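You operate a simulated robot arm through the tools that you are given. There is no shell and no other tool.

Carry out the task below with a simulated robot arm. There is one attempt and no reset: what you move stays moved.

Task
Change the white case's black gland plate for the red one and lock the orange latch.
Fine: black plate into the RETURNS carton; the other plate stays. Where these are worked on the way, their far stop is far enough and under half their travel is too little: orange latch.

The check looks at the end state, three seconds after you hand in, the way a careful person would. Anything else that was tipped, shoved, dropped, spilled or broken makes it a failure.

Robot
A 6-joint arm with a two-finger parallel gripper, fixed in place. Base frame: the origin is at the foot of the arm, x ahead of it, y to its left, z up; the work surface is at about z = 750. Readings come in mm, rad, newtons and seconds.
With the tool pointing down near the work surface it reaches from about 300 to 740 mm from the base axis. Its first joint turns from -1.152 to 1.152 rad. Payload 2.45 kg.
Tool frame: the origin (TCP) lies between the finger pads and is the grasp point; the fingertips stand 24 mm ahead of it; z points along the fingers, y is the line along which they close. The gripper opens to 68 mm. The fingers are 17 mm wide and 10 mm thick; the gripper's body (40 by 70 mm) begins 41 mm behind the TCP.
Orientation is that of the tool frame in the base frame, as a unit quaternion [w, x, y, z]. With the fingers straight down and closing along the base's y, the tool's x points along the base's -x, its y along +y and its z along -z.

Tools
- The arm moves only by the tool apply_moves. Its argument "deltas" is a list of rows, each a list of 7 numbers: the shift along the base's x, y, z in units of 500 mm (1.0 is 500 mm), then the turn, a rotation vector about the base's x, y, z in units of 45 degrees (1.0 is 45 degrees), then the finger opening in cm, from 0 to 6.8. In form: [[tx, ty, tz, rx, ry, rz, jaw], ...]. A call has 1 to 20 rows; each row is the pose to reach, as a shift and turn from the pose commanded when the call began. A call with a number of a shift or a turn outside -1 to 1 is refused whole. Rows are played at 5 a second. More than 50 mm and 0.15 rad between two rows, or a gripper value outside its range, and nothing of the call is played. A pose out of reach is approached as far as the arm can. The call stops where the force on the tool passes 40 N (or 10 N more than at its start, if that is more) or the arm is blocked; 0.2 s more then pass. The fingers move at their own pace (about 108 mm/s each) and stop on an object; they squeeze with about 28 N. The grip force told is the motor's: it shows also when the fingers shut on nothing. Time passes only in rows, and 0.2 s behind the last, so rows that repeat a pose let the fingers close. The reply holds the time, the measured pose of the TCP, the force on the tool along the base axes, the opening and the grip force, in the units named above and with some noise, with the torque about the TCP (base axes, N m) and any sound that the robot's microphone picked up.
- Cameras (640 x 400 px; columns grow to the right, rows downward): "scene" is fixed at [153.9, 442.7, 1450.9]; the picture's right is [-0.73, -0.69, 0.00], its down [-0.54, 0.57, -0.61] and it looks along [0.42, -0.45, -0.79] (base axes); focal length 216 px, centre (320, 200). "wrist" rides on the gripper at [84, 11, -75] in the tool frame; the picture's right is [-0.13, 0.99, 0.00], its down [-0.60, -0.08, -0.79] and it looks along [-0.79, -0.10, 0.61] (tool axes); focal length 251 px, centre (320, 200). There is no depth. A picture from a camera that has moved, and an enlarged one, comes with that camera's place and axes in the base frame and with its lens. The place of the scene camera against the robot may be out by one fixed shift of up to 25 mm in any direction.
- camera(camera): a new picture of that camera. It takes no simulated time.
- inspect(camera, box): a new picture of the part [left, top, right, bottom] of that camera's present view, enlarged. It takes no simulated time.
- job_done(): hands the job in; it is judged then, once.

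Nothing tells you positions but the pictures and the camera data. Unless the task says otherwise, let go and move clear before handing in.

The tools are called after "Emit:" as a command line: name --pt "numbers of a row" for each row, then --argument value for the rest, lists and objects as JSON in quotes. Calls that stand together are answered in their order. apply_moves: Moves the arm, as the interface text tells. Its arguments: {"type":"object","properties":{"deltas":{"type":"array","items":{"type":"array","items":{"type":"number"}}}},"required":["deltas"]} The other tools are called the same way: camera (camera) takes a picture; inspect (camera, box) takes an enlarged picture of a part of a camera's view; job_done () hands the job in.

At the start:

```text
t: 0.0
tool_pos: [434.5, 27.3, 1174.2]
tcp_rot: [0.0, 0.0, 1.0, 0.0]
contact_force: [0.8, -0.8, 0.5]
moment: [0.02, 0.0, -0.02]
opening: 67.9
grasp_force: 0.0
```

scene: 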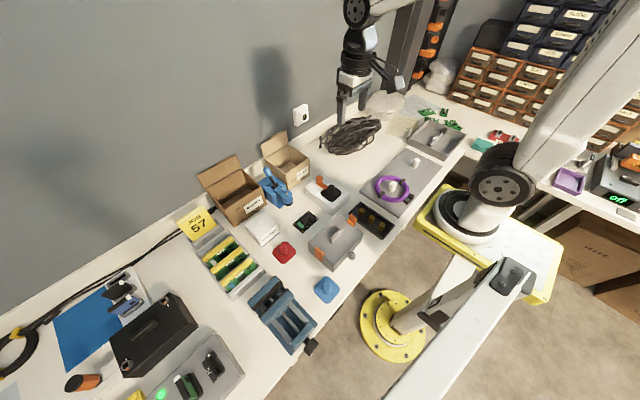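
wrist: 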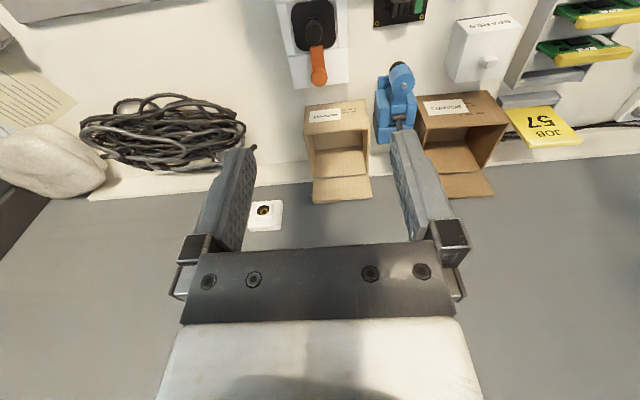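

I see a bench with a white case that has an orange latch and a black plate, two cartons, and a red part lying loose. I'll take close-up views first to identify each thing.

Emit:
inspect --camera "scene" --box '[180, 120, 400, 310]'

Emit:
inspect --camera "wrist" --box '[240, 0, 560, 200]'

Emit:
inspect --camera "scene" --box '[290, 160, 370, 220]'

Emit:
inspect --camera "scene" --box '[190, 130, 310, 230]'

```text
2.11 times, centred on (290, 215) of scene
camera zoom: at [153.9, 442.7, 1450.9], right [-0.73, -0.69, 0.0], down [-0.54, 0.57, -0.61], along [0.42, -0.45, -0.79], focal length 456 px, centre (383, 168)
```

zoom: 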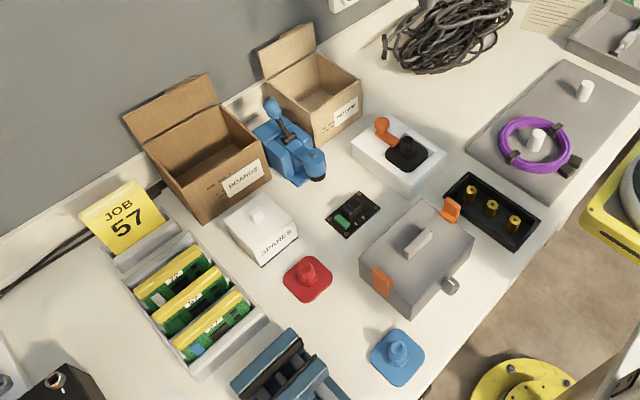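

```text
2.00 times, centred on (400, 100) of wrist
camera zoom: at [350.0, 38.8, 1249.7], right [0.13, 0.99, 0.0], down [0.6, -0.08, 0.79], along [0.79, -0.1, -0.61], focal length 503 px, centre (160, 400)
```

zoom: 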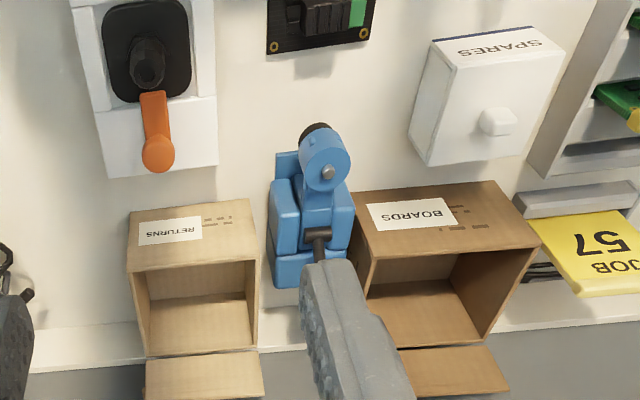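

```text
6.67 times, centred on (330, 190) of scene
camera zoom: at [153.9, 442.7, 1450.9], right [-0.73, -0.69, 0.0], down [-0.54, 0.57, -0.61], along [0.42, -0.45, -0.79], focal length 1443 px, centre (253, 267)
```

zoom: 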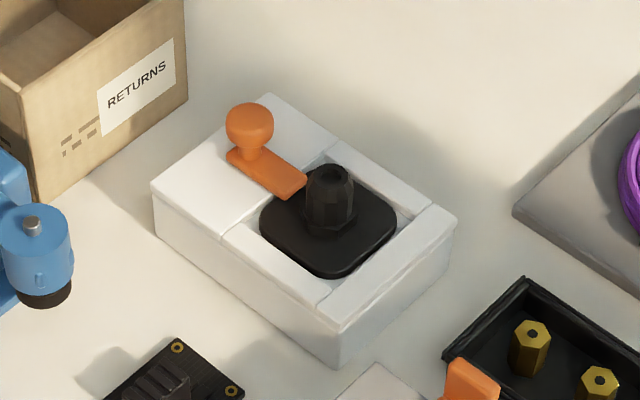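

```text
4.00 times, centred on (250, 180) of scene
camera zoom: at [153.9, 442.7, 1450.9], right [-0.73, -0.69, 0.0], down [-0.54, 0.57, -0.61], along [0.42, -0.45, -0.79], focal length 866 px, centre (600, 280)
```

zoom: 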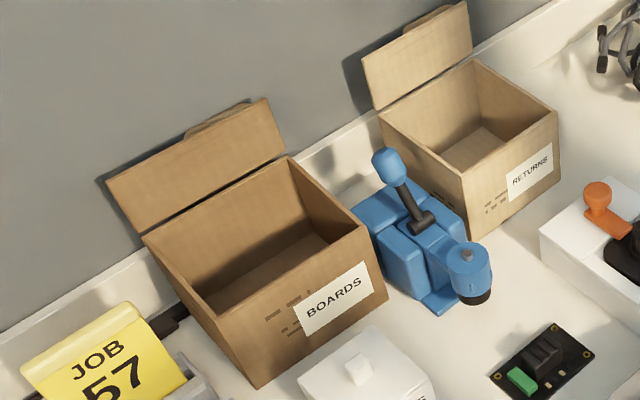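

The black plate sits in the white case at roughly (480, 16). The orange latch is behind it at about x = 560, and the RETURNS carton is further back. I'll lower the arm in free air to get a better wrist view.

Emit:
apply_moves --pt "-0.025 0 -0.08 0 0 0 6.8" --pt "-0.05 0 -0.16 0 0 0 6.8" --pt "-0.075 0 -0.24 0 0 0 6.8" --pt "-0.1 0 -0.32 0 0 0 6.8"

Emit:
camera --camera "wrist"

Emit:
camera --camera "scene"

```text
t: 1.0
tool_pos: [384.6, 26.2, 1014.5]
tcp_rot: [-0.001, 0.0, 1.0, 0.0]
contact_force: [0.2, 0.5, 0.2]
moment: [0.0, 0.01, 0.02]
opening: 67.9
grasp_force: 0.1
```

```text
taken
camera wrist: at [299.4, 38.2, 1089.8], right [0.13, 0.99, 0.0], down [0.6, -0.08, 0.79], along [0.79, -0.1, -0.61], focal length 251 px, centre (320, 200)
```

wrist: 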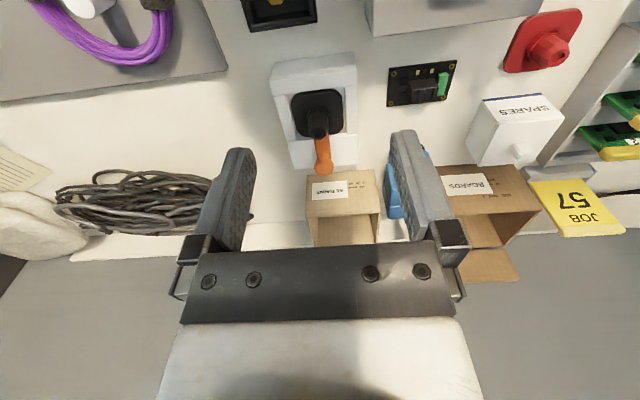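

```text
taken
```

scene: 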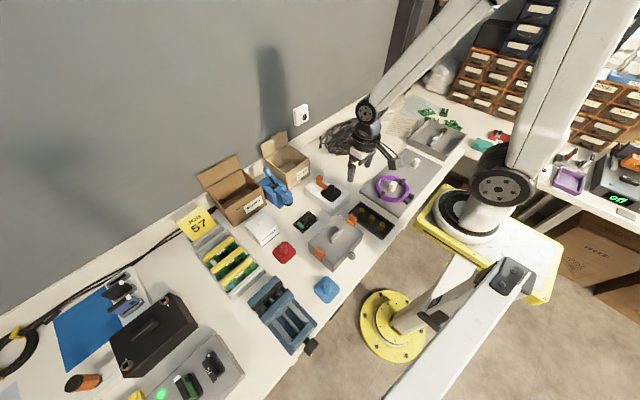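

Emit:
inspect --camera "wrist" --box '[250, 40, 410, 140]'

Emit:
inspect --camera "wrist" --box '[260, 90, 420, 190]'

Emit:
inspect --camera "wrist" --box '[440, 0, 640, 125]'

```text
4.00 times, centred on (330, 90) of wrist
camera zoom: at [299.4, 38.2, 1089.8], right [0.13, 0.99, 0.0], down [0.6, -0.08, 0.79], along [0.79, -0.1, -0.61], focal length 1006 px, centre (280, 640)
```

zoom: 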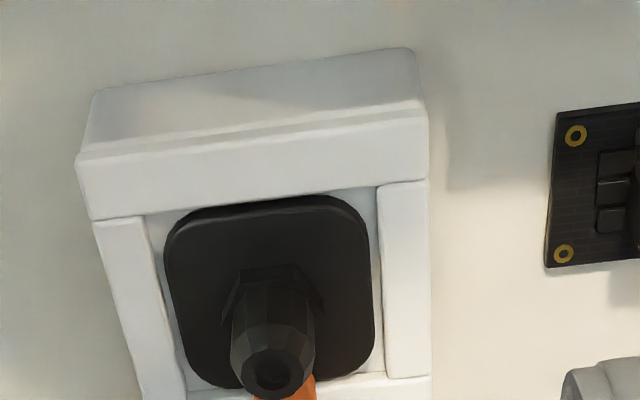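

```text
4.00 times, centred on (340, 140) of wrist
camera zoom: at [299.4, 38.2, 1089.8], right [0.13, 0.99, 0.0], down [0.6, -0.08, 0.79], along [0.79, -0.1, -0.61], focal length 1006 px, centre (240, 440)
```

zoom: 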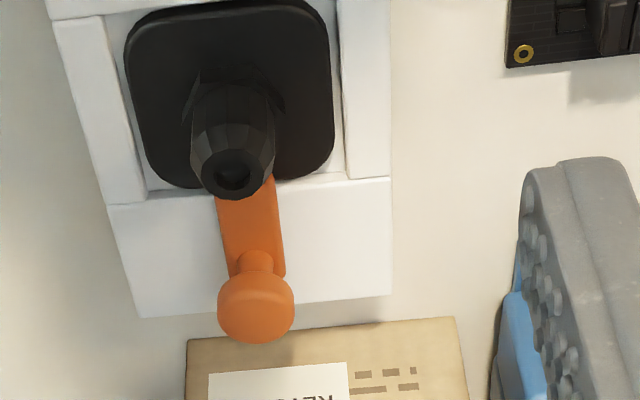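

```text
3.20 times, centred on (540, 62) of wrist
camera zoom: at [299.4, 38.2, 1089.8], right [0.13, 0.99, 0.0], down [0.6, -0.08, 0.79], along [0.79, -0.1, -0.61], focal length 805 px, centre (-384, 640)
```

zoom: 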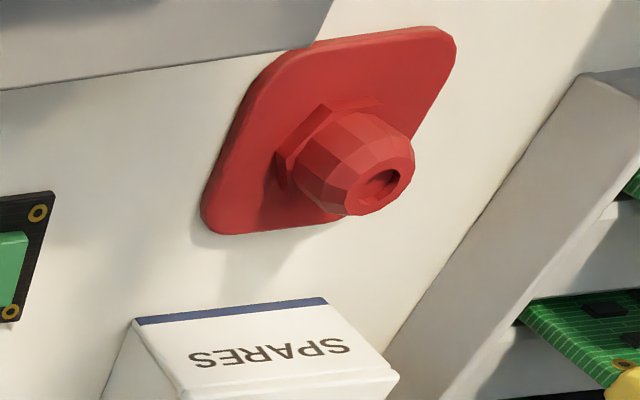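

The case spans about x 443–597 and y −40–63, with its top at about z = 790. The plate centre is near (500, 11). I need a steeper view to see whether the latch bar overlaps the plate and where it pivots.

Emit:
apply_moves --pt "0.054 -0.0024 -0.034 0 0.12 0 6.8" --pt "0.108 -0.005 -0.068 0 0.24 0 6.8" --pt "0.162 -0.007 -0.102 0 0.36 0 6.8" --pt "0.216 -0.01 -0.136 0 0.48 0 6.8" --pt "0.27 -0.012 -0.17 0 0.6 0 6.8"

Emit:
camera --camera "wrist"

Emit:
inspect --camera "wrist" --box '[240, 80, 400, 240]'

```text
t: 2.2
tool_pos: [520.6, 20.6, 930.6]
tcp_rot: [-0.234, -0.001, 0.972, -0.001]
contact_force: [1.2, 0.5, 0.3]
moment: [0.01, -0.01, 0.01]
opening: 67.9
grasp_force: 0.0
```

```text
taken
camera wrist: at [478.9, 33.1, 1034.9], right [0.11, 0.99, -0.06], down [0.9, -0.08, 0.43], along [0.42, -0.1, -0.9], focal length 251 px, centre (320, 200)
```

wrist: 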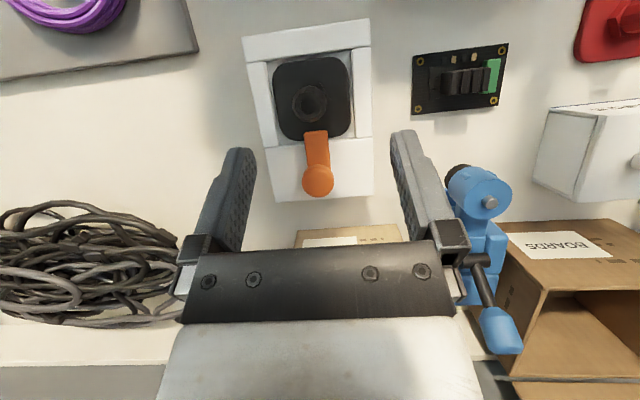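

```text
2.50 times, centred on (320, 160) of wrist
camera zoom: at [478.9, 33.1, 1034.9], right [0.11, 0.99, -0.06], down [0.9, -0.08, 0.43], along [0.42, -0.1, -0.9], focal length 629 px, centre (320, 300)
```

zoom: 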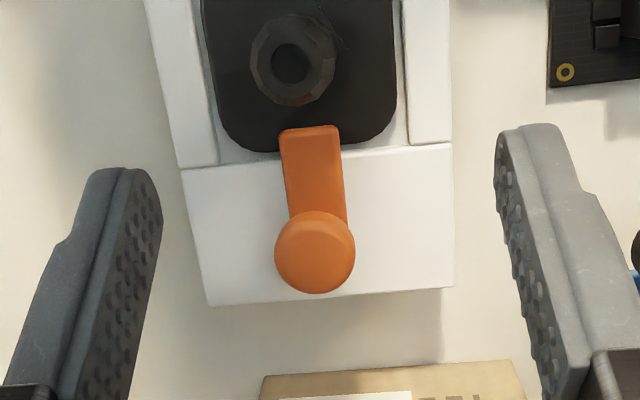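

Emit:
inspect --camera "wrist" --box '[290, 110, 354, 210]'

Emit:
inspect --camera "wrist" --box '[240, 10, 400, 130]'

Emit:
inspect --camera "scene" --box '[300, 165, 360, 215]'

```text
4.00 times, centred on (322, 160) of wrist
camera zoom: at [478.9, 33.1, 1034.9], right [0.11, 0.99, -0.06], down [0.9, -0.08, 0.43], along [0.42, -0.1, -0.9], focal length 1006 px, centre (312, 360)
```

zoom: 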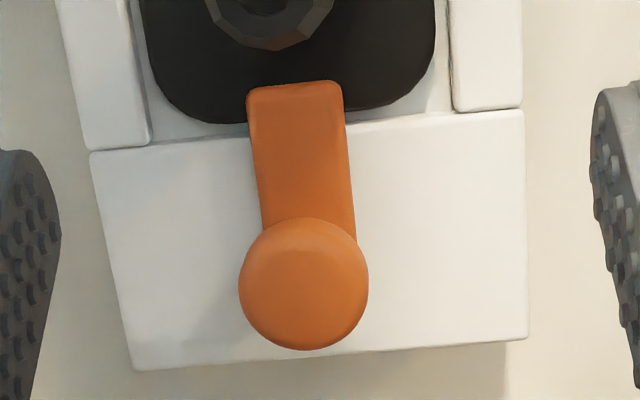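

```text
3.33 times, centred on (320, 70) of wrist
camera zoom: at [478.9, 33.1, 1034.9], right [0.11, 0.99, -0.06], down [0.9, -0.08, 0.43], along [0.42, -0.1, -0.9], focal length 838 px, centre (320, 633)
```

zoom: 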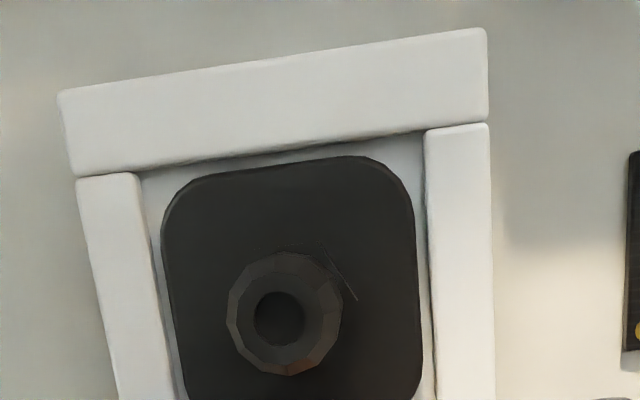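

```text
8.00 times, centred on (330, 190) of scene
camera zoom: at [153.9, 442.7, 1450.9], right [-0.73, -0.69, 0.0], down [-0.54, 0.57, -0.61], along [0.42, -0.45, -0.79], focal length 1731 px, centre (240, 280)
```

zoom: 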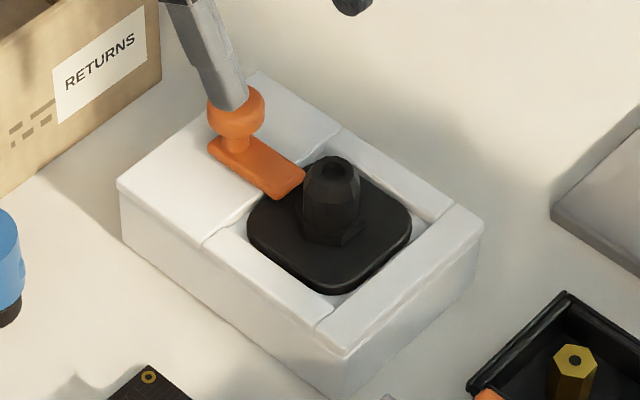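

The latch bar tip at about x = 520 overlaps the back of the black plate by roughly 9 mm. Its knob is near (558, 10, 825). I can't yet tell whether the latch slides or turns, so I'll level the tool, yaw it, and look from the +y side up close.

Emit:
apply_moves --pt "0.007 0.007 0 0 -0.15 0 6.8" --pt "0.014 0.014 0 0 -0.3 0 6.8" --pt "0.021 0.021 0 0 -0.45 0 6.8" --pt "0.028 0.028 0 0 -0.6 0 6.8"

Emit:
apply_moves --pt "0 0 -0.01 0 0 -0.17 6.8" --pt "0 0 -0.02 0 0 -0.34 6.8" --pt "0 0 -0.03 0 0 -0.51 6.8" --pt "0 0 -0.04 0 0 -0.68 6.8" --pt "0 0 -0.06 0 0 -0.85 6.8" --pt "0 0 -0.08 0 0 -1.0 6.8"

Emit:
camera --camera "wrist"

Emit:
inspect --camera "wrist" --box '[240, 40, 400, 200]'

```text
t: 3.2
tool_pos: [533.6, 35.7, 929.3]
tcp_rot: [0.001, 0.0, 1.0, 0.0]
contact_force: [0.2, 0.0, 0.0]
moment: [-0.01, -0.02, -0.01]
opening: 68.0
grasp_force: 0.0
```

```text
t: 4.6
tool_pos: [534.1, 35.0, 889.9]
tcp_rot: [0.001, 0.383, 0.924, 0.0]
contact_force: [-0.2, -0.6, 0.6]
moment: [-0.02, 0.04, 0.0]
opening: 67.9
grasp_force: 0.1
```

```text
taken
camera wrist: at [481.3, 103.2, 965.0], right [0.79, 0.61, 0.0], down [0.37, -0.48, 0.79], along [0.48, -0.63, -0.61], focal length 251 px, centre (320, 200)
```

wrist: 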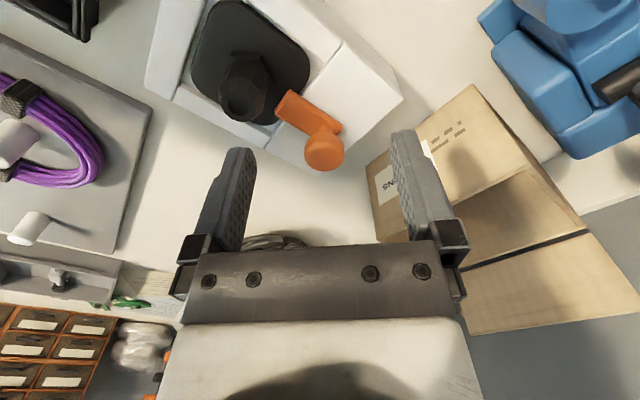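

```text
2.50 times, centred on (320, 120) of wrist
camera zoom: at [481.3, 103.2, 965.0], right [0.79, 0.61, 0.0], down [0.37, -0.48, 0.79], along [0.48, -0.63, -0.61], focal length 629 px, centre (320, 400)
```

zoom: 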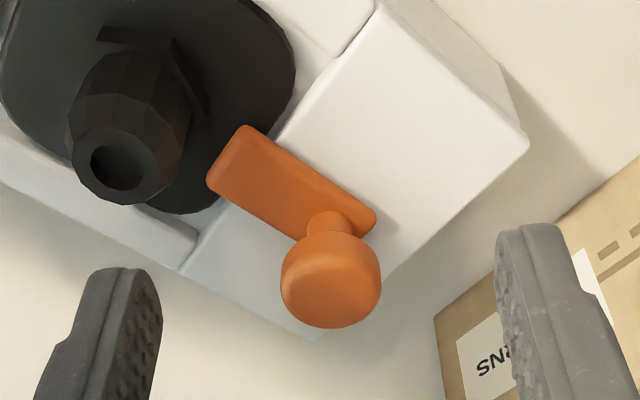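

The bar runs along x with its knob at the rear end, so it looks like a slide bolt. I'll turn back to zero yaw and hover over the knob to refine its position before gripping.

Emit:
apply_moves --pt "0.008 -0.008 0 0 0 0.17 6.8" --pt "0.016 -0.016 0 0 0 0.34 6.8" --pt "0.024 -0.024 0 0 0 0.51 6.8" --pt "0.032 -0.034 0 0 0 0.68 6.8" --pt "0.042 -0.044 0 0 0 0.85 6.8" --pt "0.049 -0.0506 0 0 0 1.0 6.8"

Emit:
camera --camera "wrist"

Emit:
inspect --camera "wrist" --box '[240, 60, 400, 220]'

Emit:
inspect --camera "scene" --box '[290, 150, 380, 220]'

```text
t: 6.0
tool_pos: [558.2, 9.6, 888.9]
tcp_rot: [0.0, -0.002, 1.0, 0.001]
contact_force: [-0.8, 0.1, 0.4]
moment: [0.03, -0.01, -0.01]
opening: 68.1
grasp_force: 0.1
```

```text
taken
camera wrist: at [473.1, 21.1, 964.9], right [0.13, 0.99, 0.0], down [0.6, -0.08, 0.79], along [0.79, -0.1, -0.61], focal length 251 px, centre (320, 200)
```

wrist: 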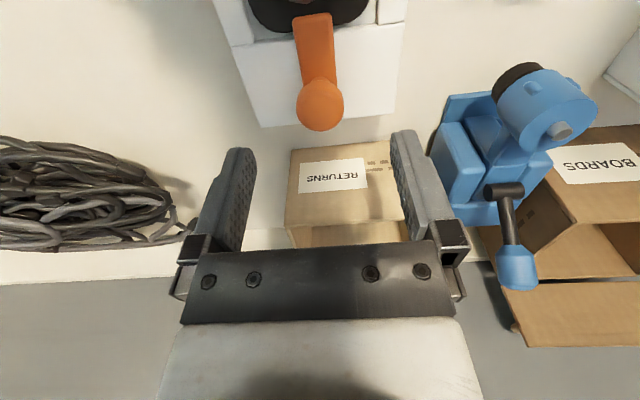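

```text
2.50 times, centred on (320, 140) of wrist
camera zoom: at [473.1, 21.1, 964.9], right [0.13, 0.99, 0.0], down [0.6, -0.08, 0.79], along [0.79, -0.1, -0.61], focal length 629 px, centre (320, 350)
```

zoom: 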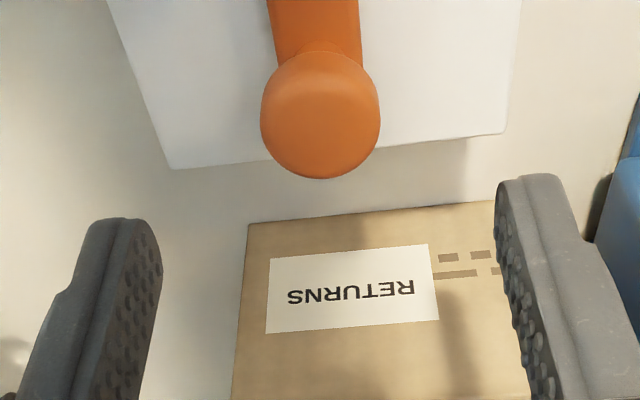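

```text
5.71 times, centred on (335, 185) of scene
camera zoom: at [153.9, 442.7, 1450.9], right [-0.73, -0.69, 0.0], down [-0.54, 0.57, -0.61], along [0.42, -0.45, -0.79], focal length 1237 px, centre (234, 286)
```

zoom: 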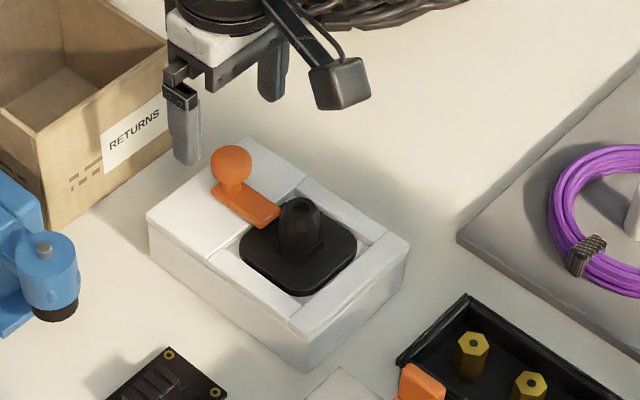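

The knob centre is confirmed at about (558, 10, 828). I'll go straight down around it and close gently along y.

Emit:
apply_moves --pt "0 0.0006 -0.04 0 0 0 6.8" --pt "0 0.0006 -0.08 0 0 0 6.8" --pt "0 0.0006 -0.122 0 0 0 6.8" --pt "0 0.0006 -0.122 0 0 0 6.8"

Emit:
camera --camera "wrist"

Emit:
inspect --camera "scene" --box '[290, 150, 380, 220]'

```text
t: 7.0
tool_pos: [557.9, 9.7, 828.0]
tcp_rot: [0.0, 0.001, 1.0, 0.0]
contact_force: [-0.3, -0.2, -0.2]
moment: [-0.01, -0.02, -0.04]
opening: 68.0
grasp_force: 0.1
```

```text
taken
camera wrist: at [473.0, 21.3, 903.3], right [0.13, 0.99, 0.0], down [0.6, -0.08, 0.79], along [0.79, -0.1, -0.61], focal length 251 px, centre (320, 200)
```

wrist: 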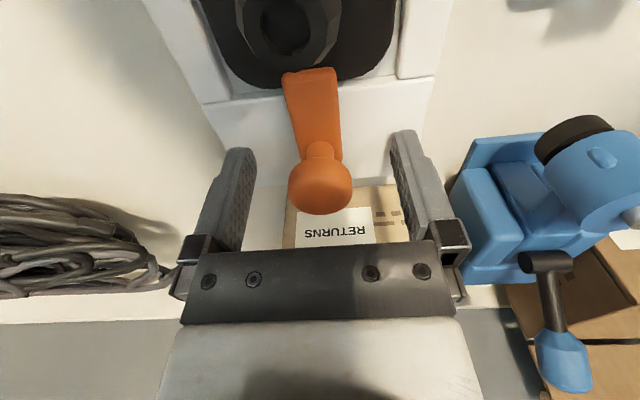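

```text
5.71 times, centred on (335, 185) of scene
camera zoom: at [153.9, 442.7, 1450.9], right [-0.73, -0.69, 0.0], down [-0.54, 0.57, -0.61], along [0.42, -0.45, -0.79], focal length 1237 px, centre (234, 286)
```

zoom: 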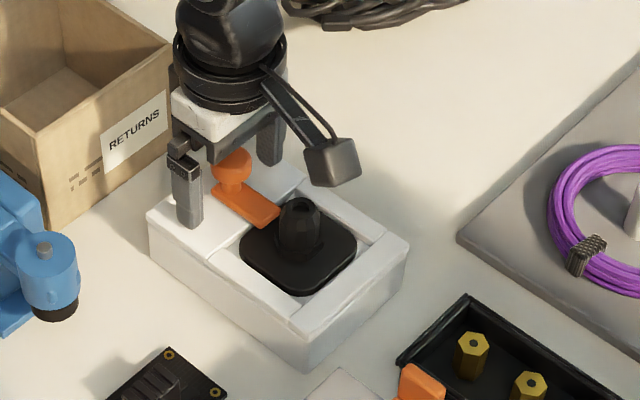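

Emit:
apply_moves --pt "0 0 0 0 0 0 4.0" --pt "0 0 0 0 0 0 2.6" --pt "0 0 0 0 0 0 2.4" --pt "0 0 0 0 0 0 2.4"

Emit:
inspect --camera "wrist" --box '[200, 0, 440, 240]'

```text
t: 8.0
tool_pos: [558.1, 11.0, 828.5]
tcp_rot: [0.0, 0.0, 1.0, 0.001]
contact_force: [1.4, 2.1, -3.1]
moment: [0.02, -0.08, 0.0]
opening: 27.3
grasp_force: 41.9
```

```text
1.67 times, centred on (320, 120) of wrist
camera zoom: at [473.0, 21.4, 903.4], right [0.13, 0.99, 0.0], down [0.6, -0.08, 0.79], along [0.79, -0.1, -0.61], focal length 419 px, centre (320, 333)
```

zoom: 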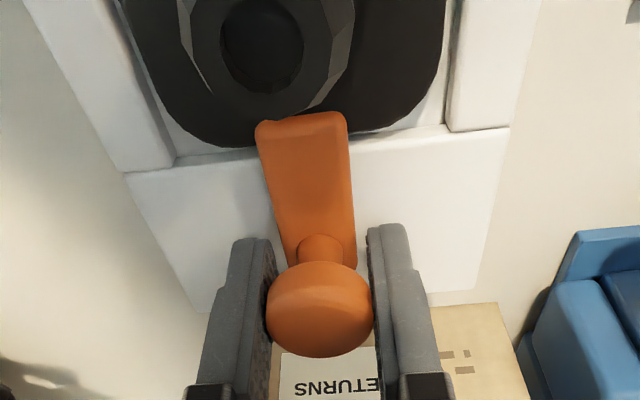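

The knob is gripped at 27 mm. I'll test it with a small pull of a few mm along +x, which would release a slide bolt.

Emit:
apply_moves --pt "0.003 0 0 0 0 0 2.4" --pt "0.006 0 0 0 0 0 2.4" --pt "0.008 0 0 0 0 0 2.4"

Emit:
inspect --camera "wrist" --box '[200, 0, 440, 240]'

Emit:
inspect --camera "scene" --box '[290, 150, 380, 220]'

```text
t: 8.8
tool_pos: [558.6, 10.1, 829.4]
tcp_rot: [-0.005, -0.001, 1.0, -0.001]
contact_force: [-31.4, 1.5, 22.7]
moment: [0.06, -0.26, 0.03]
opening: 27.2
grasp_force: 42.4
```

```text
1.67 times, centred on (320, 120) of wrist
camera zoom: at [473.9, 21.5, 904.2], right [0.13, 0.99, 0.0], down [0.61, -0.08, 0.79], along [0.78, -0.1, -0.62], focal length 419 px, centre (320, 333)
```

zoom: 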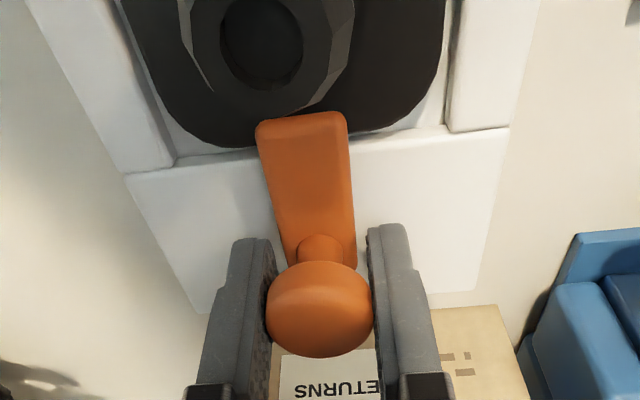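

```text
5.71 times, centred on (335, 185) of scene
camera zoom: at [152.8, 442.7, 1451.0], right [-0.73, -0.69, 0.0], down [-0.54, 0.57, -0.61], along [0.42, -0.45, -0.79], focal length 1237 px, centre (234, 286)
```

zoom: 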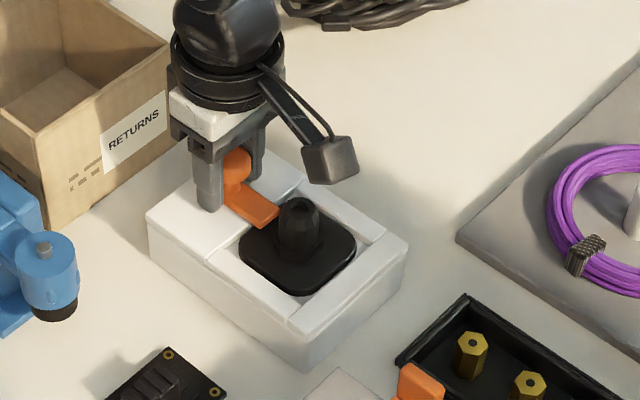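

The pull met 31 N with no motion, so it isn't a plain slide in +x. I'll relax that and test a small sideways swing instead.

Emit:
apply_moves --pt "-0.004 0 0 0 0 0 2.4" --pt "-0.008 0 0 0 0 0 2.4" --pt "-0.008 0 0 0 0 0 2.4"

Emit:
apply_moves --pt "0 0.002 0 0 0 0 2.4" --pt "0 0.004 0 0 0 0 2.4" --pt "0 0.006 0 0 0 0 2.4"

Emit:
inspect --camera "wrist" --box '[200, 0, 440, 240]'

```text
t: 9.6
tool_pos: [558.3, 10.5, 828.6]
tcp_rot: [0.001, 0.0, 1.0, 0.0]
contact_force: [-6.8, 1.2, -3.7]
moment: [0.01, 0.84, -0.01]
opening: 27.5
grasp_force: 41.9
```

```text
t: 10.4
tool_pos: [557.2, 9.6, 828.4]
tcp_rot: [0.0, 0.0, 1.0, -0.001]
contact_force: [-6.6, -36.6, -11.4]
moment: [-0.02, -0.26, 0.16]
opening: 27.5
grasp_force: 41.8
```

```text
1.67 times, centred on (320, 120) of wrist
camera zoom: at [473.4, 21.8, 903.3], right [0.13, 0.99, 0.0], down [0.6, -0.08, 0.79], along [0.79, -0.1, -0.61], focal length 419 px, centre (320, 333)
```

zoom: 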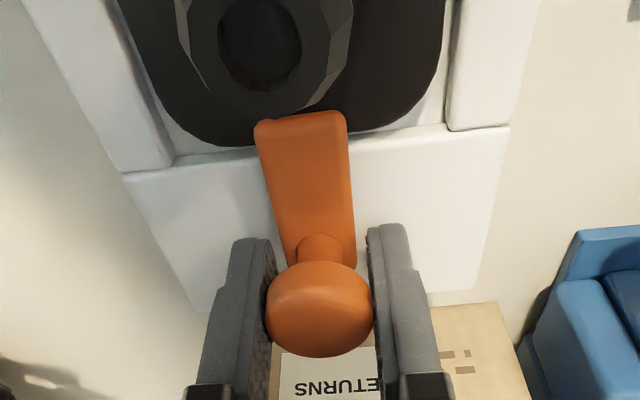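

It's blocked in +y as well (36 N). I'll relax and test turning the knob about its own vertical axis, since the latch may pivot under the knob.

Emit:
apply_moves --pt "0 -0.003 0 0 0 0 2.4" --pt "0 -0.006 0 0 0 0 2.4" --pt "0 -0.006 0 0 0 0 2.4"

Emit:
apply_moves --pt "0 0 0 0 0 0.07 2.4" --pt "0 0 0 0 0 0.14 2.4" --pt "0 0 0 0 0 0.2 2.4"

Emit:
inspect --camera "wrist" --box '[200, 0, 440, 240]'

Emit:
inspect --camera "scene" --box '[290, 150, 380, 220]'

```text
t: 11.2
tool_pos: [559.0, 10.2, 828.0]
tcp_rot: [0.0, 0.0, 1.0, 0.0]
contact_force: [-3.8, -17.5, -15.3]
moment: [0.08, -0.03, 0.02]
opening: 27.4
grasp_force: 41.9
```

```text
t: 12.0
tool_pos: [558.4, 9.3, 827.9]
tcp_rot: [0.0, -0.08, 0.997, 0.0]
contact_force: [-4.4, -9.6, -15.4]
moment: [0.04, -0.07, 0.02]
opening: 27.4
grasp_force: 42.3
```

```text
1.67 times, centred on (320, 120) of wrist
camera zoom: at [472.7, 8.2, 903.4], right [-0.03, 1.0, 0.0], down [0.61, 0.02, 0.79], along [0.79, 0.02, -0.61], focal length 419 px, centre (320, 333)
```

zoom: 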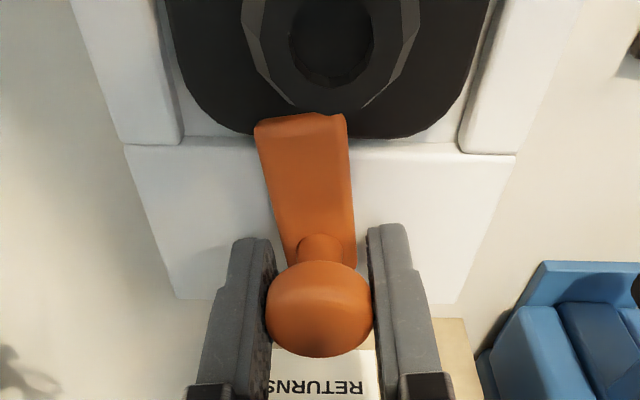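

```text
5.71 times, centred on (335, 185) of scene
camera zoom: at [154.1, 442.4, 1450.9], right [-0.73, -0.69, 0.0], down [-0.54, 0.57, -0.61], along [0.42, -0.45, -0.79], focal length 1237 px, centre (234, 286)
```

zoom: 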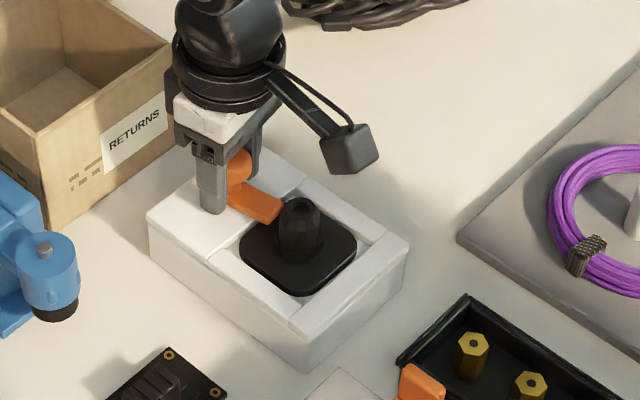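

The latch turns with the gripper: it pivots about the knob axis with almost no torque. I'll keep turning it counter-clockwise to swing the bar off the plate, easing off the side load as I go.

Emit:
apply_moves --pt "0 -0.001 -0.002 0 0 0.16 2.4" --pt "0 -0.002 -0.003 0 0 0.32 2.4" --pt "0 -0.002 -0.003 0 0 0.48 2.4" --pt "0 -0.002 -0.003 0 0 0.64 2.4" --pt "0 -0.002 -0.003 0 0 0.8 2.4"

Emit:
inspect --camera "wrist" --box '[200, 0, 440, 240]'

Emit:
inspect --camera "scene" --box '[290, 150, 380, 220]'

```text
t: 13.3
tool_pos: [558.4, 10.9, 827.8]
tcp_rot: [-0.001, -0.382, 0.924, 0.001]
contact_force: [-6.0, 4.3, 10.1]
moment: [0.13, -0.04, 0.0]
opening: 27.6
grasp_force: 43.0
stopped in row 5: the force on the tool passed its limit at 41 N (the readings are from after the stop); the commanded pose is now the measured one
```

```text
1.67 times, centred on (320, 120) of wrist
camera zoom: at [490.0, -40.2, 903.4], right [-0.61, 0.79, 0.0], down [0.49, 0.37, 0.79], along [0.63, 0.48, -0.61], focal length 419 px, centre (320, 333)
```

zoom: 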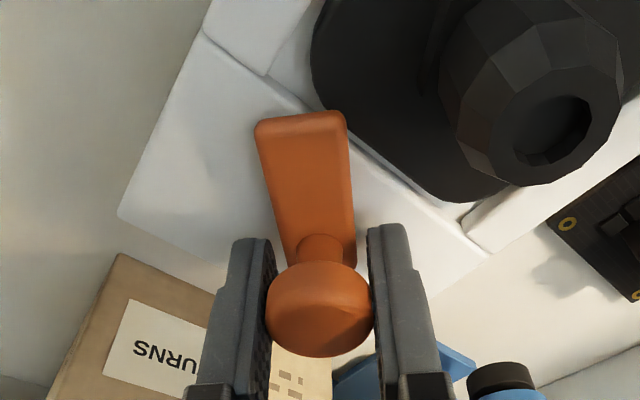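

```text
5.71 times, centred on (335, 185) of scene
camera zoom: at [153.7, 442.7, 1450.9], right [-0.73, -0.69, 0.0], down [-0.54, 0.57, -0.61], along [0.42, -0.45, -0.79], focal length 1237 px, centre (234, 286)
```

zoom: 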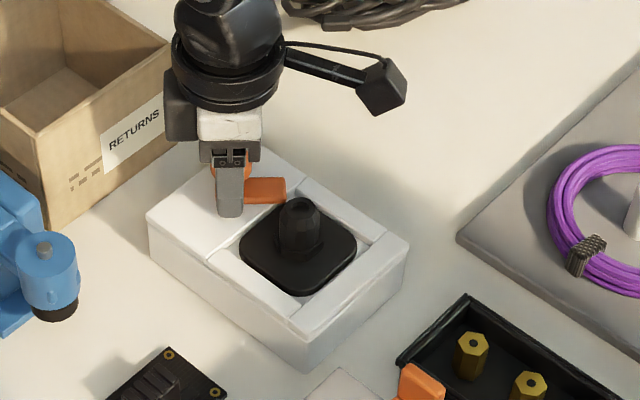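

The bar has swung to about 45° and side load built up from a small centring offset. I'll open, lift clear and look before regripping.

Emit:
apply_moves --pt "0 0 0 0 0 0 4.5" --pt "0 0 0 0 0 0 6.0" --pt "0 0 0.06 0 0 0 6.0" --pt "0 0 0.13 0 0 0 6.0"

Emit:
camera --camera "wrist"

Emit:
inspect --camera "wrist" --box '[220, 0, 420, 180]'

Emit:
inspect --camera "scene" --box '[300, 165, 360, 215]'

```text
t: 14.3
tool_pos: [558.7, 9.9, 893.0]
tcp_rot: [-0.001, -0.382, 0.924, 0.001]
contact_force: [0.7, 0.2, -0.6]
moment: [0.0, -0.03, 0.02]
opening: 60.0
grasp_force: 0.0
```

```text
taken
camera wrist: at [490.4, -41.3, 968.0], right [-0.61, 0.79, 0.0], down [0.48, 0.37, 0.79], along [0.63, 0.48, -0.61], focal length 251 px, centre (320, 200)
```

wrist: 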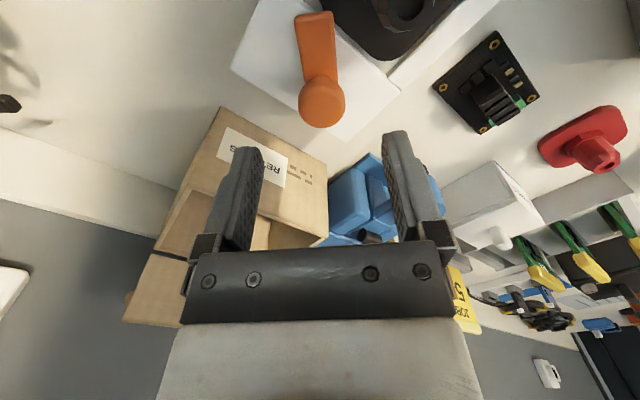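

```text
2.22 times, centred on (320, 90) of wrist
camera zoom: at [490.4, -41.3, 968.0], right [-0.61, 0.79, 0.0], down [0.48, 0.37, 0.79], along [0.63, 0.48, -0.61], focal length 559 px, centre (320, 444)
```

zoom: 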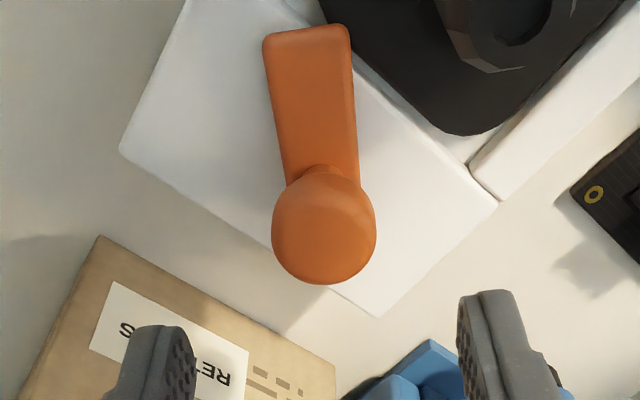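

```text
8.00 times, centred on (330, 190) of scene
camera zoom: at [153.9, 442.7, 1450.9], right [-0.73, -0.69, 0.0], down [-0.54, 0.57, -0.61], along [0.42, -0.45, -0.79], focal length 1731 px, centre (240, 280)
```

zoom: 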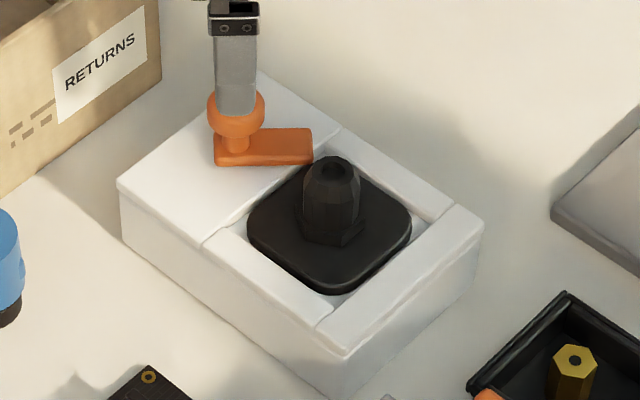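

The bar is holding at 45° and the case hasn't moved. I'll regrip the knob centred on about (557.5, 10.4) and keep turning toward 90°.

Emit:
apply_moves --pt "-0.0018 -0.001 -0.06 0 0 0 6.0" --pt "-0.0018 -0.001 -0.128 0 0 0 6.0" --pt "-0.0018 -0.001 -0.128 0 0 0 3.5" --pt "-0.0018 -0.001 -0.128 0 0 0 2.4" --pt "-0.0018 -0.001 -0.128 0 0 0 2.4" --pt "-0.0018 -0.001 -0.128 0 0 0 2.4"

Emit:
apply_moves --pt "0 0 0 0 0 0.15 2.4" --pt "0 0 0 0 0 0.3 2.4" --pt "0 0 0 0 0 0.45 2.4"

Emit:
inspect --camera "wrist" --box '[200, 0, 440, 240]'

Emit:
inspect --camera "scene" --box '[300, 165, 360, 215]'

```text
t: 15.7
tool_pos: [557.0, 10.6, 826.9]
tcp_rot: [-0.002, -0.383, 0.924, 0.002]
contact_force: [-4.3, 6.6, -1.4]
moment: [0.03, -0.04, 0.02]
opening: 27.3
grasp_force: 41.8
```

```text
t: 16.5
tool_pos: [556.9, 10.2, 827.3]
tcp_rot: [-0.002, -0.539, 0.842, 0.001]
contact_force: [-1.8, 8.4, -12.0]
moment: [0.03, -0.08, -0.02]
opening: 27.5
grasp_force: 42.0
```

```text
1.67 times, centred on (320, 120) of wrist
camera zoom: at [511.0, -61.4, 903.0], right [-0.85, 0.53, 0.0], down [0.33, 0.52, 0.79], along [0.42, 0.67, -0.61], focal length 419 px, centre (320, 333)
```

zoom: 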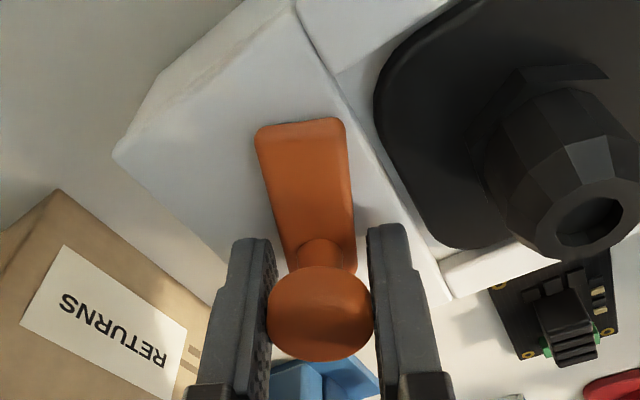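

```text
8.00 times, centred on (330, 190) of scene
camera zoom: at [154.1, 442.8, 1450.8], right [-0.73, -0.69, 0.0], down [-0.54, 0.57, -0.61], along [0.42, -0.45, -0.79], focal length 1731 px, centre (240, 280)
```

zoom: 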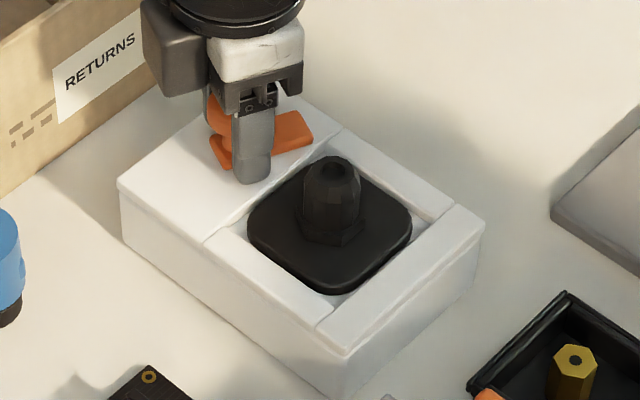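

The bar is at about 65° with low torque. Continuing to roughly 90° to reach the far stop.

Emit:
apply_moves --pt "0 0 -0.001 0 0 0.14 2.4" --pt "0 0 -0.001 0 0 0.28 2.4" --pt "0 0 -0.001 0 0 0.42 2.4" --pt "0 0 -0.001 0 0 0.555 2.4"

Emit:
inspect --camera "wrist" --box '[200, 0, 440, 240]'

Emit:
inspect --camera "scene" --box '[300, 165, 360, 215]'

```text
t: 17.5
tool_pos: [557.3, 8.6, 827.1]
tcp_rot: [0.0, 0.708, -0.706, -0.001]
contact_force: [-6.6, 2.8, -10.6]
moment: [-0.35, 0.0, -0.54]
opening: 27.7
grasp_force: 41.8
```

```text
1.67 times, centred on (320, 120) of wrist
camera zoom: at [545.5, -73.8, 903.0], right [-0.99, 0.13, 0.0], down [0.08, 0.6, 0.79], along [0.1, 0.79, -0.61], focal length 419 px, centre (320, 333)
```

zoom: 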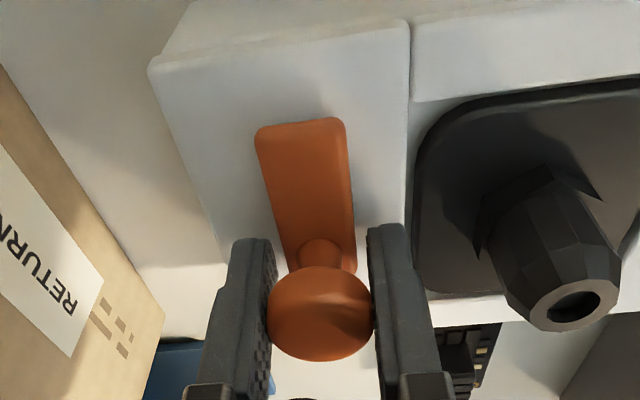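

```text
8.00 times, centred on (330, 190) of scene
camera zoom: at [154.0, 442.7, 1450.9], right [-0.73, -0.69, 0.0], down [-0.54, 0.57, -0.61], along [0.42, -0.45, -0.79], focal length 1731 px, centre (240, 280)
```

zoom: 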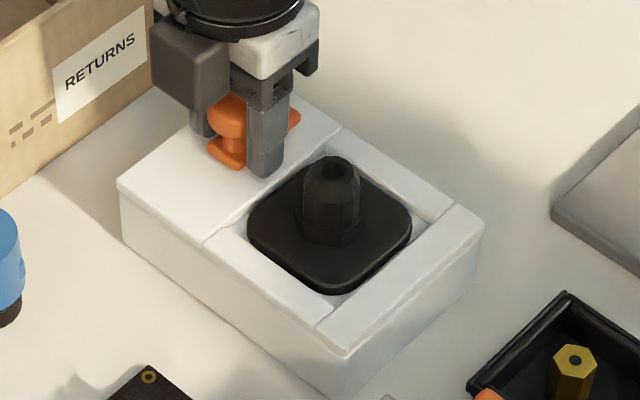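

The bar is at about 90° with 0.54 N·m of resistance, so it's at its far stop and clear of the plate. I'll open slightly to avoid the gland, lift, turn back to zero yaw and hover over the black plate's gland.

Emit:
apply_moves --pt "0 0 0 0 0 0 3.6" --pt "0 0 0 0 0 0 4.4" --pt "0 0 0.07 0 0 0 4.4" --pt "0 0 0.14 0 0 0 4.4" --pt "0 0 0.14 0 0 -0.17 4.4" --pt "0 0 0.14 0 0 -0.34 4.4" --pt "0 0 0.14 0 0 -0.51 4.4" --pt "0 0 0.14 0 0 -0.68 4.4" --pt "0 0 0.14 0 0 -0.85 4.4" --pt "0 0 0.14 0 0 -1.0 4.4"

Emit:
apply_moves --pt "-0.02 0 0 0 0 -0.17 4.4" --pt "-0.04 0 0 0 0 -0.34 4.4" --pt "-0.06 0 0 0 0 -0.51 4.4" --pt "-0.08 0 0 0 0 -0.68 5.0" --pt "-0.1 0 0 0 0 -0.85 5.0" --pt "-0.124 0 0 0 0 -1.0 5.0"

Emit:
camera --camera "wrist"

Emit:
inspect --camera "wrist" --box '[220, 0, 420, 180]'

Emit:
inspect --camera "scene" --box '[300, 165, 360, 215]'

```text
t: 19.7
tool_pos: [557.4, 10.8, 898.7]
tcp_rot: [0.0, -0.382, 0.924, 0.001]
contact_force: [-0.2, 0.8, 0.2]
moment: [-0.01, -0.04, -0.04]
opening: 43.7
grasp_force: 0.0
```

```text
t: 21.1
tool_pos: [495.0, 10.3, 897.9]
tcp_rot: [0.0, 0.0, 1.0, 0.001]
contact_force: [0.2, 0.2, -0.5]
moment: [-0.02, 0.01, 0.01]
opening: 49.9
grasp_force: 0.1
```

```text
taken
camera wrist: at [410.6, 21.5, 973.6], right [0.13, 0.99, 0.0], down [0.6, -0.08, 0.79], along [0.79, -0.1, -0.61], focal length 251 px, centre (320, 200)
```

wrist: 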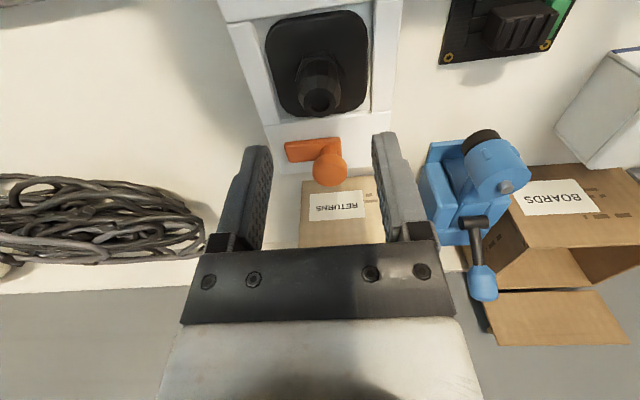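

```text
2.22 times, centred on (320, 90) of wrist
camera zoom: at [410.6, 21.5, 973.6], right [0.13, 0.99, 0.0], down [0.6, -0.08, 0.79], along [0.79, -0.1, -0.61], focal length 559 px, centre (320, 444)
```

zoom: 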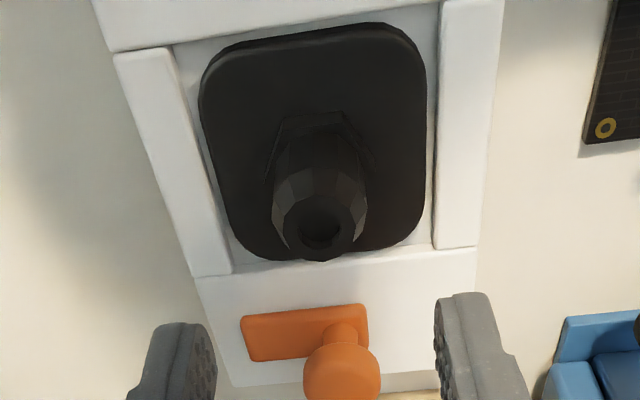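

```text
8.00 times, centred on (330, 190) of scene
camera zoom: at [153.9, 442.7, 1450.9], right [-0.73, -0.69, 0.0], down [-0.54, 0.57, -0.61], along [0.42, -0.45, -0.79], focal length 1731 px, centre (240, 280)
```

zoom: 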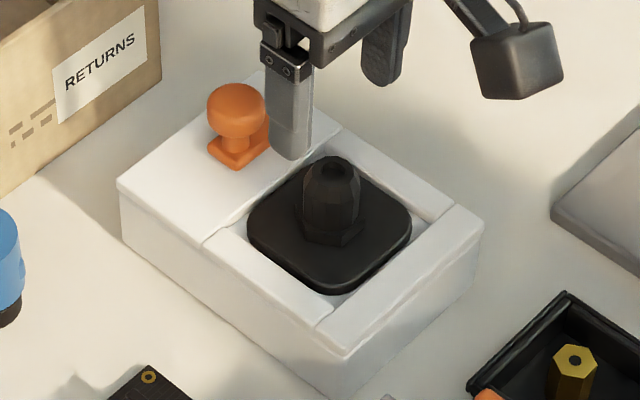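

The latch is fully open. The gland top is near (495, 9.7, 831), so I'll descend with fingertips just above the hex nut and grip the barrel.

Emit:
apply_moves --pt "0 -0.001 -0.05 0 0 0 5.0" --pt "0 -0.001 -0.1 0 0 0 5.0" --pt "0 -0.001 -0.144 0 0 0 5.0" --pt "0 -0.001 -0.144 0 0 0 5.0"

Emit:
camera --camera "wrist"

Emit:
inspect --camera "scene" --box '[300, 165, 360, 215]'

```text
t: 22.1
tool_pos: [496.3, 9.6, 826.9]
tcp_rot: [-0.001, -0.002, 1.0, 0.001]
contact_force: [-0.2, 0.7, -0.8]
moment: [-0.02, 0.02, 0.0]
opening: 50.2
grasp_force: 0.1
```

```text
taken
camera wrist: at [411.0, 20.7, 901.9], right [0.13, 0.99, 0.0], down [0.6, -0.08, 0.79], along [0.79, -0.1, -0.61], focal length 251 px, centre (320, 200)
```

wrist: 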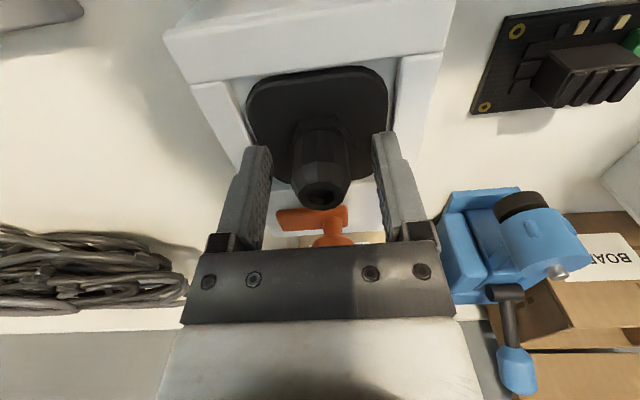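

```text
8.00 times, centred on (330, 190) of scene
camera zoom: at [153.9, 442.7, 1450.9], right [-0.73, -0.69, 0.0], down [-0.54, 0.57, -0.61], along [0.42, -0.45, -0.79], focal length 1731 px, centre (240, 280)
```

zoom: 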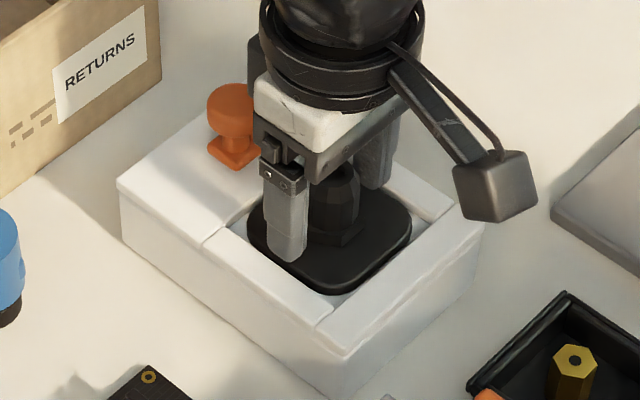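

Emit:
apply_moves --pt "0 0 -0.006 0 0 0 5.0" --pt "0 0 -0.006 0 0 0 3.5" --pt "0 0 -0.006 0 0 0 2.0" --pt "0 0 -0.006 0 0 0 1.8" --pt "0 0 -0.006 0 0 0 1.8"

Emit:
inspect --camera "wrist" --box '[200, 40, 440, 240]'

```text
t: 23.3
tool_pos: [495.3, 10.3, 823.7]
tcp_rot: [0.0, -0.001, 1.0, 0.002]
contact_force: [1.4, -0.1, 5.9]
moment: [-0.07, -0.02, -0.01]
opening: 32.6
grasp_force: 28.0
```

```text
2.00 times, centred on (320, 140) of wrist
camera zoom: at [411.0, 20.8, 899.1], right [0.13, 0.99, 0.0], down [0.6, -0.08, 0.79], along [0.79, -0.1, -0.61], focal length 503 px, centre (320, 320)
```

zoom: 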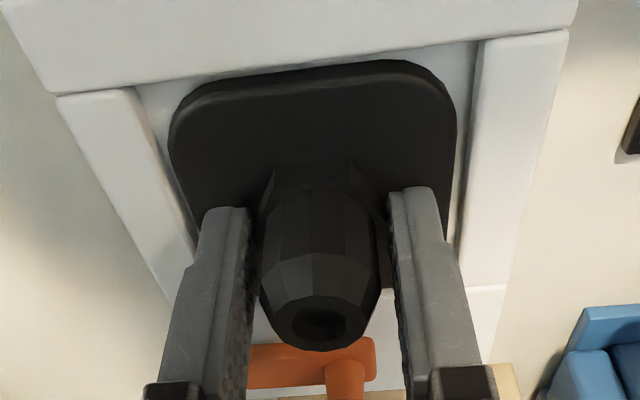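

The fingertips caught the hex corners of the nut (32.6 mm). I'll open, rise a few mm and grip the barrel instead.

Emit:
apply_moves --pt "0 0 0 0 0 0 4.5" --pt "0 0 0.011 0 0 0 4.5" --pt "0 0 0.011 0 0 0 3.0" --pt "0 0 0.011 0 0 0 1.8" --pt "0 0 0.011 0 0 0 1.8"

Emit:
inspect --camera "wrist" --box '[200, 40, 440, 240]'

```text
t: 24.5
tool_pos: [496.2, 10.8, 828.6]
tcp_rot: [0.0, -0.001, 1.0, 0.001]
contact_force: [-0.1, 0.2, 0.8]
moment: [-0.02, -0.01, 0.0]
opening: 32.2
grasp_force: 28.7
```

```text
2.00 times, centred on (320, 140) of wrist
camera zoom: at [410.6, 20.9, 904.2], right [0.13, 0.99, 0.0], down [0.6, -0.08, 0.79], along [0.79, -0.1, -0.61], focal length 503 px, centre (320, 320)
```

zoom: 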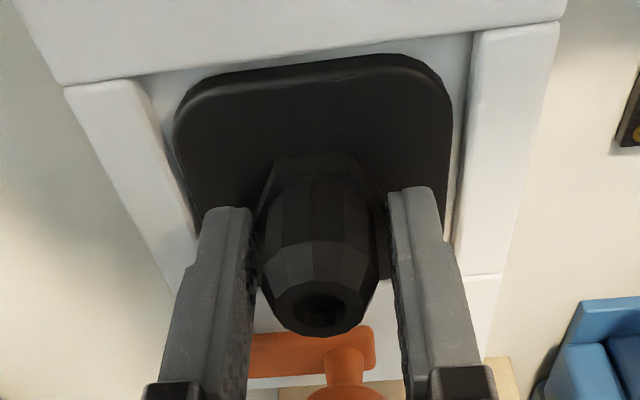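

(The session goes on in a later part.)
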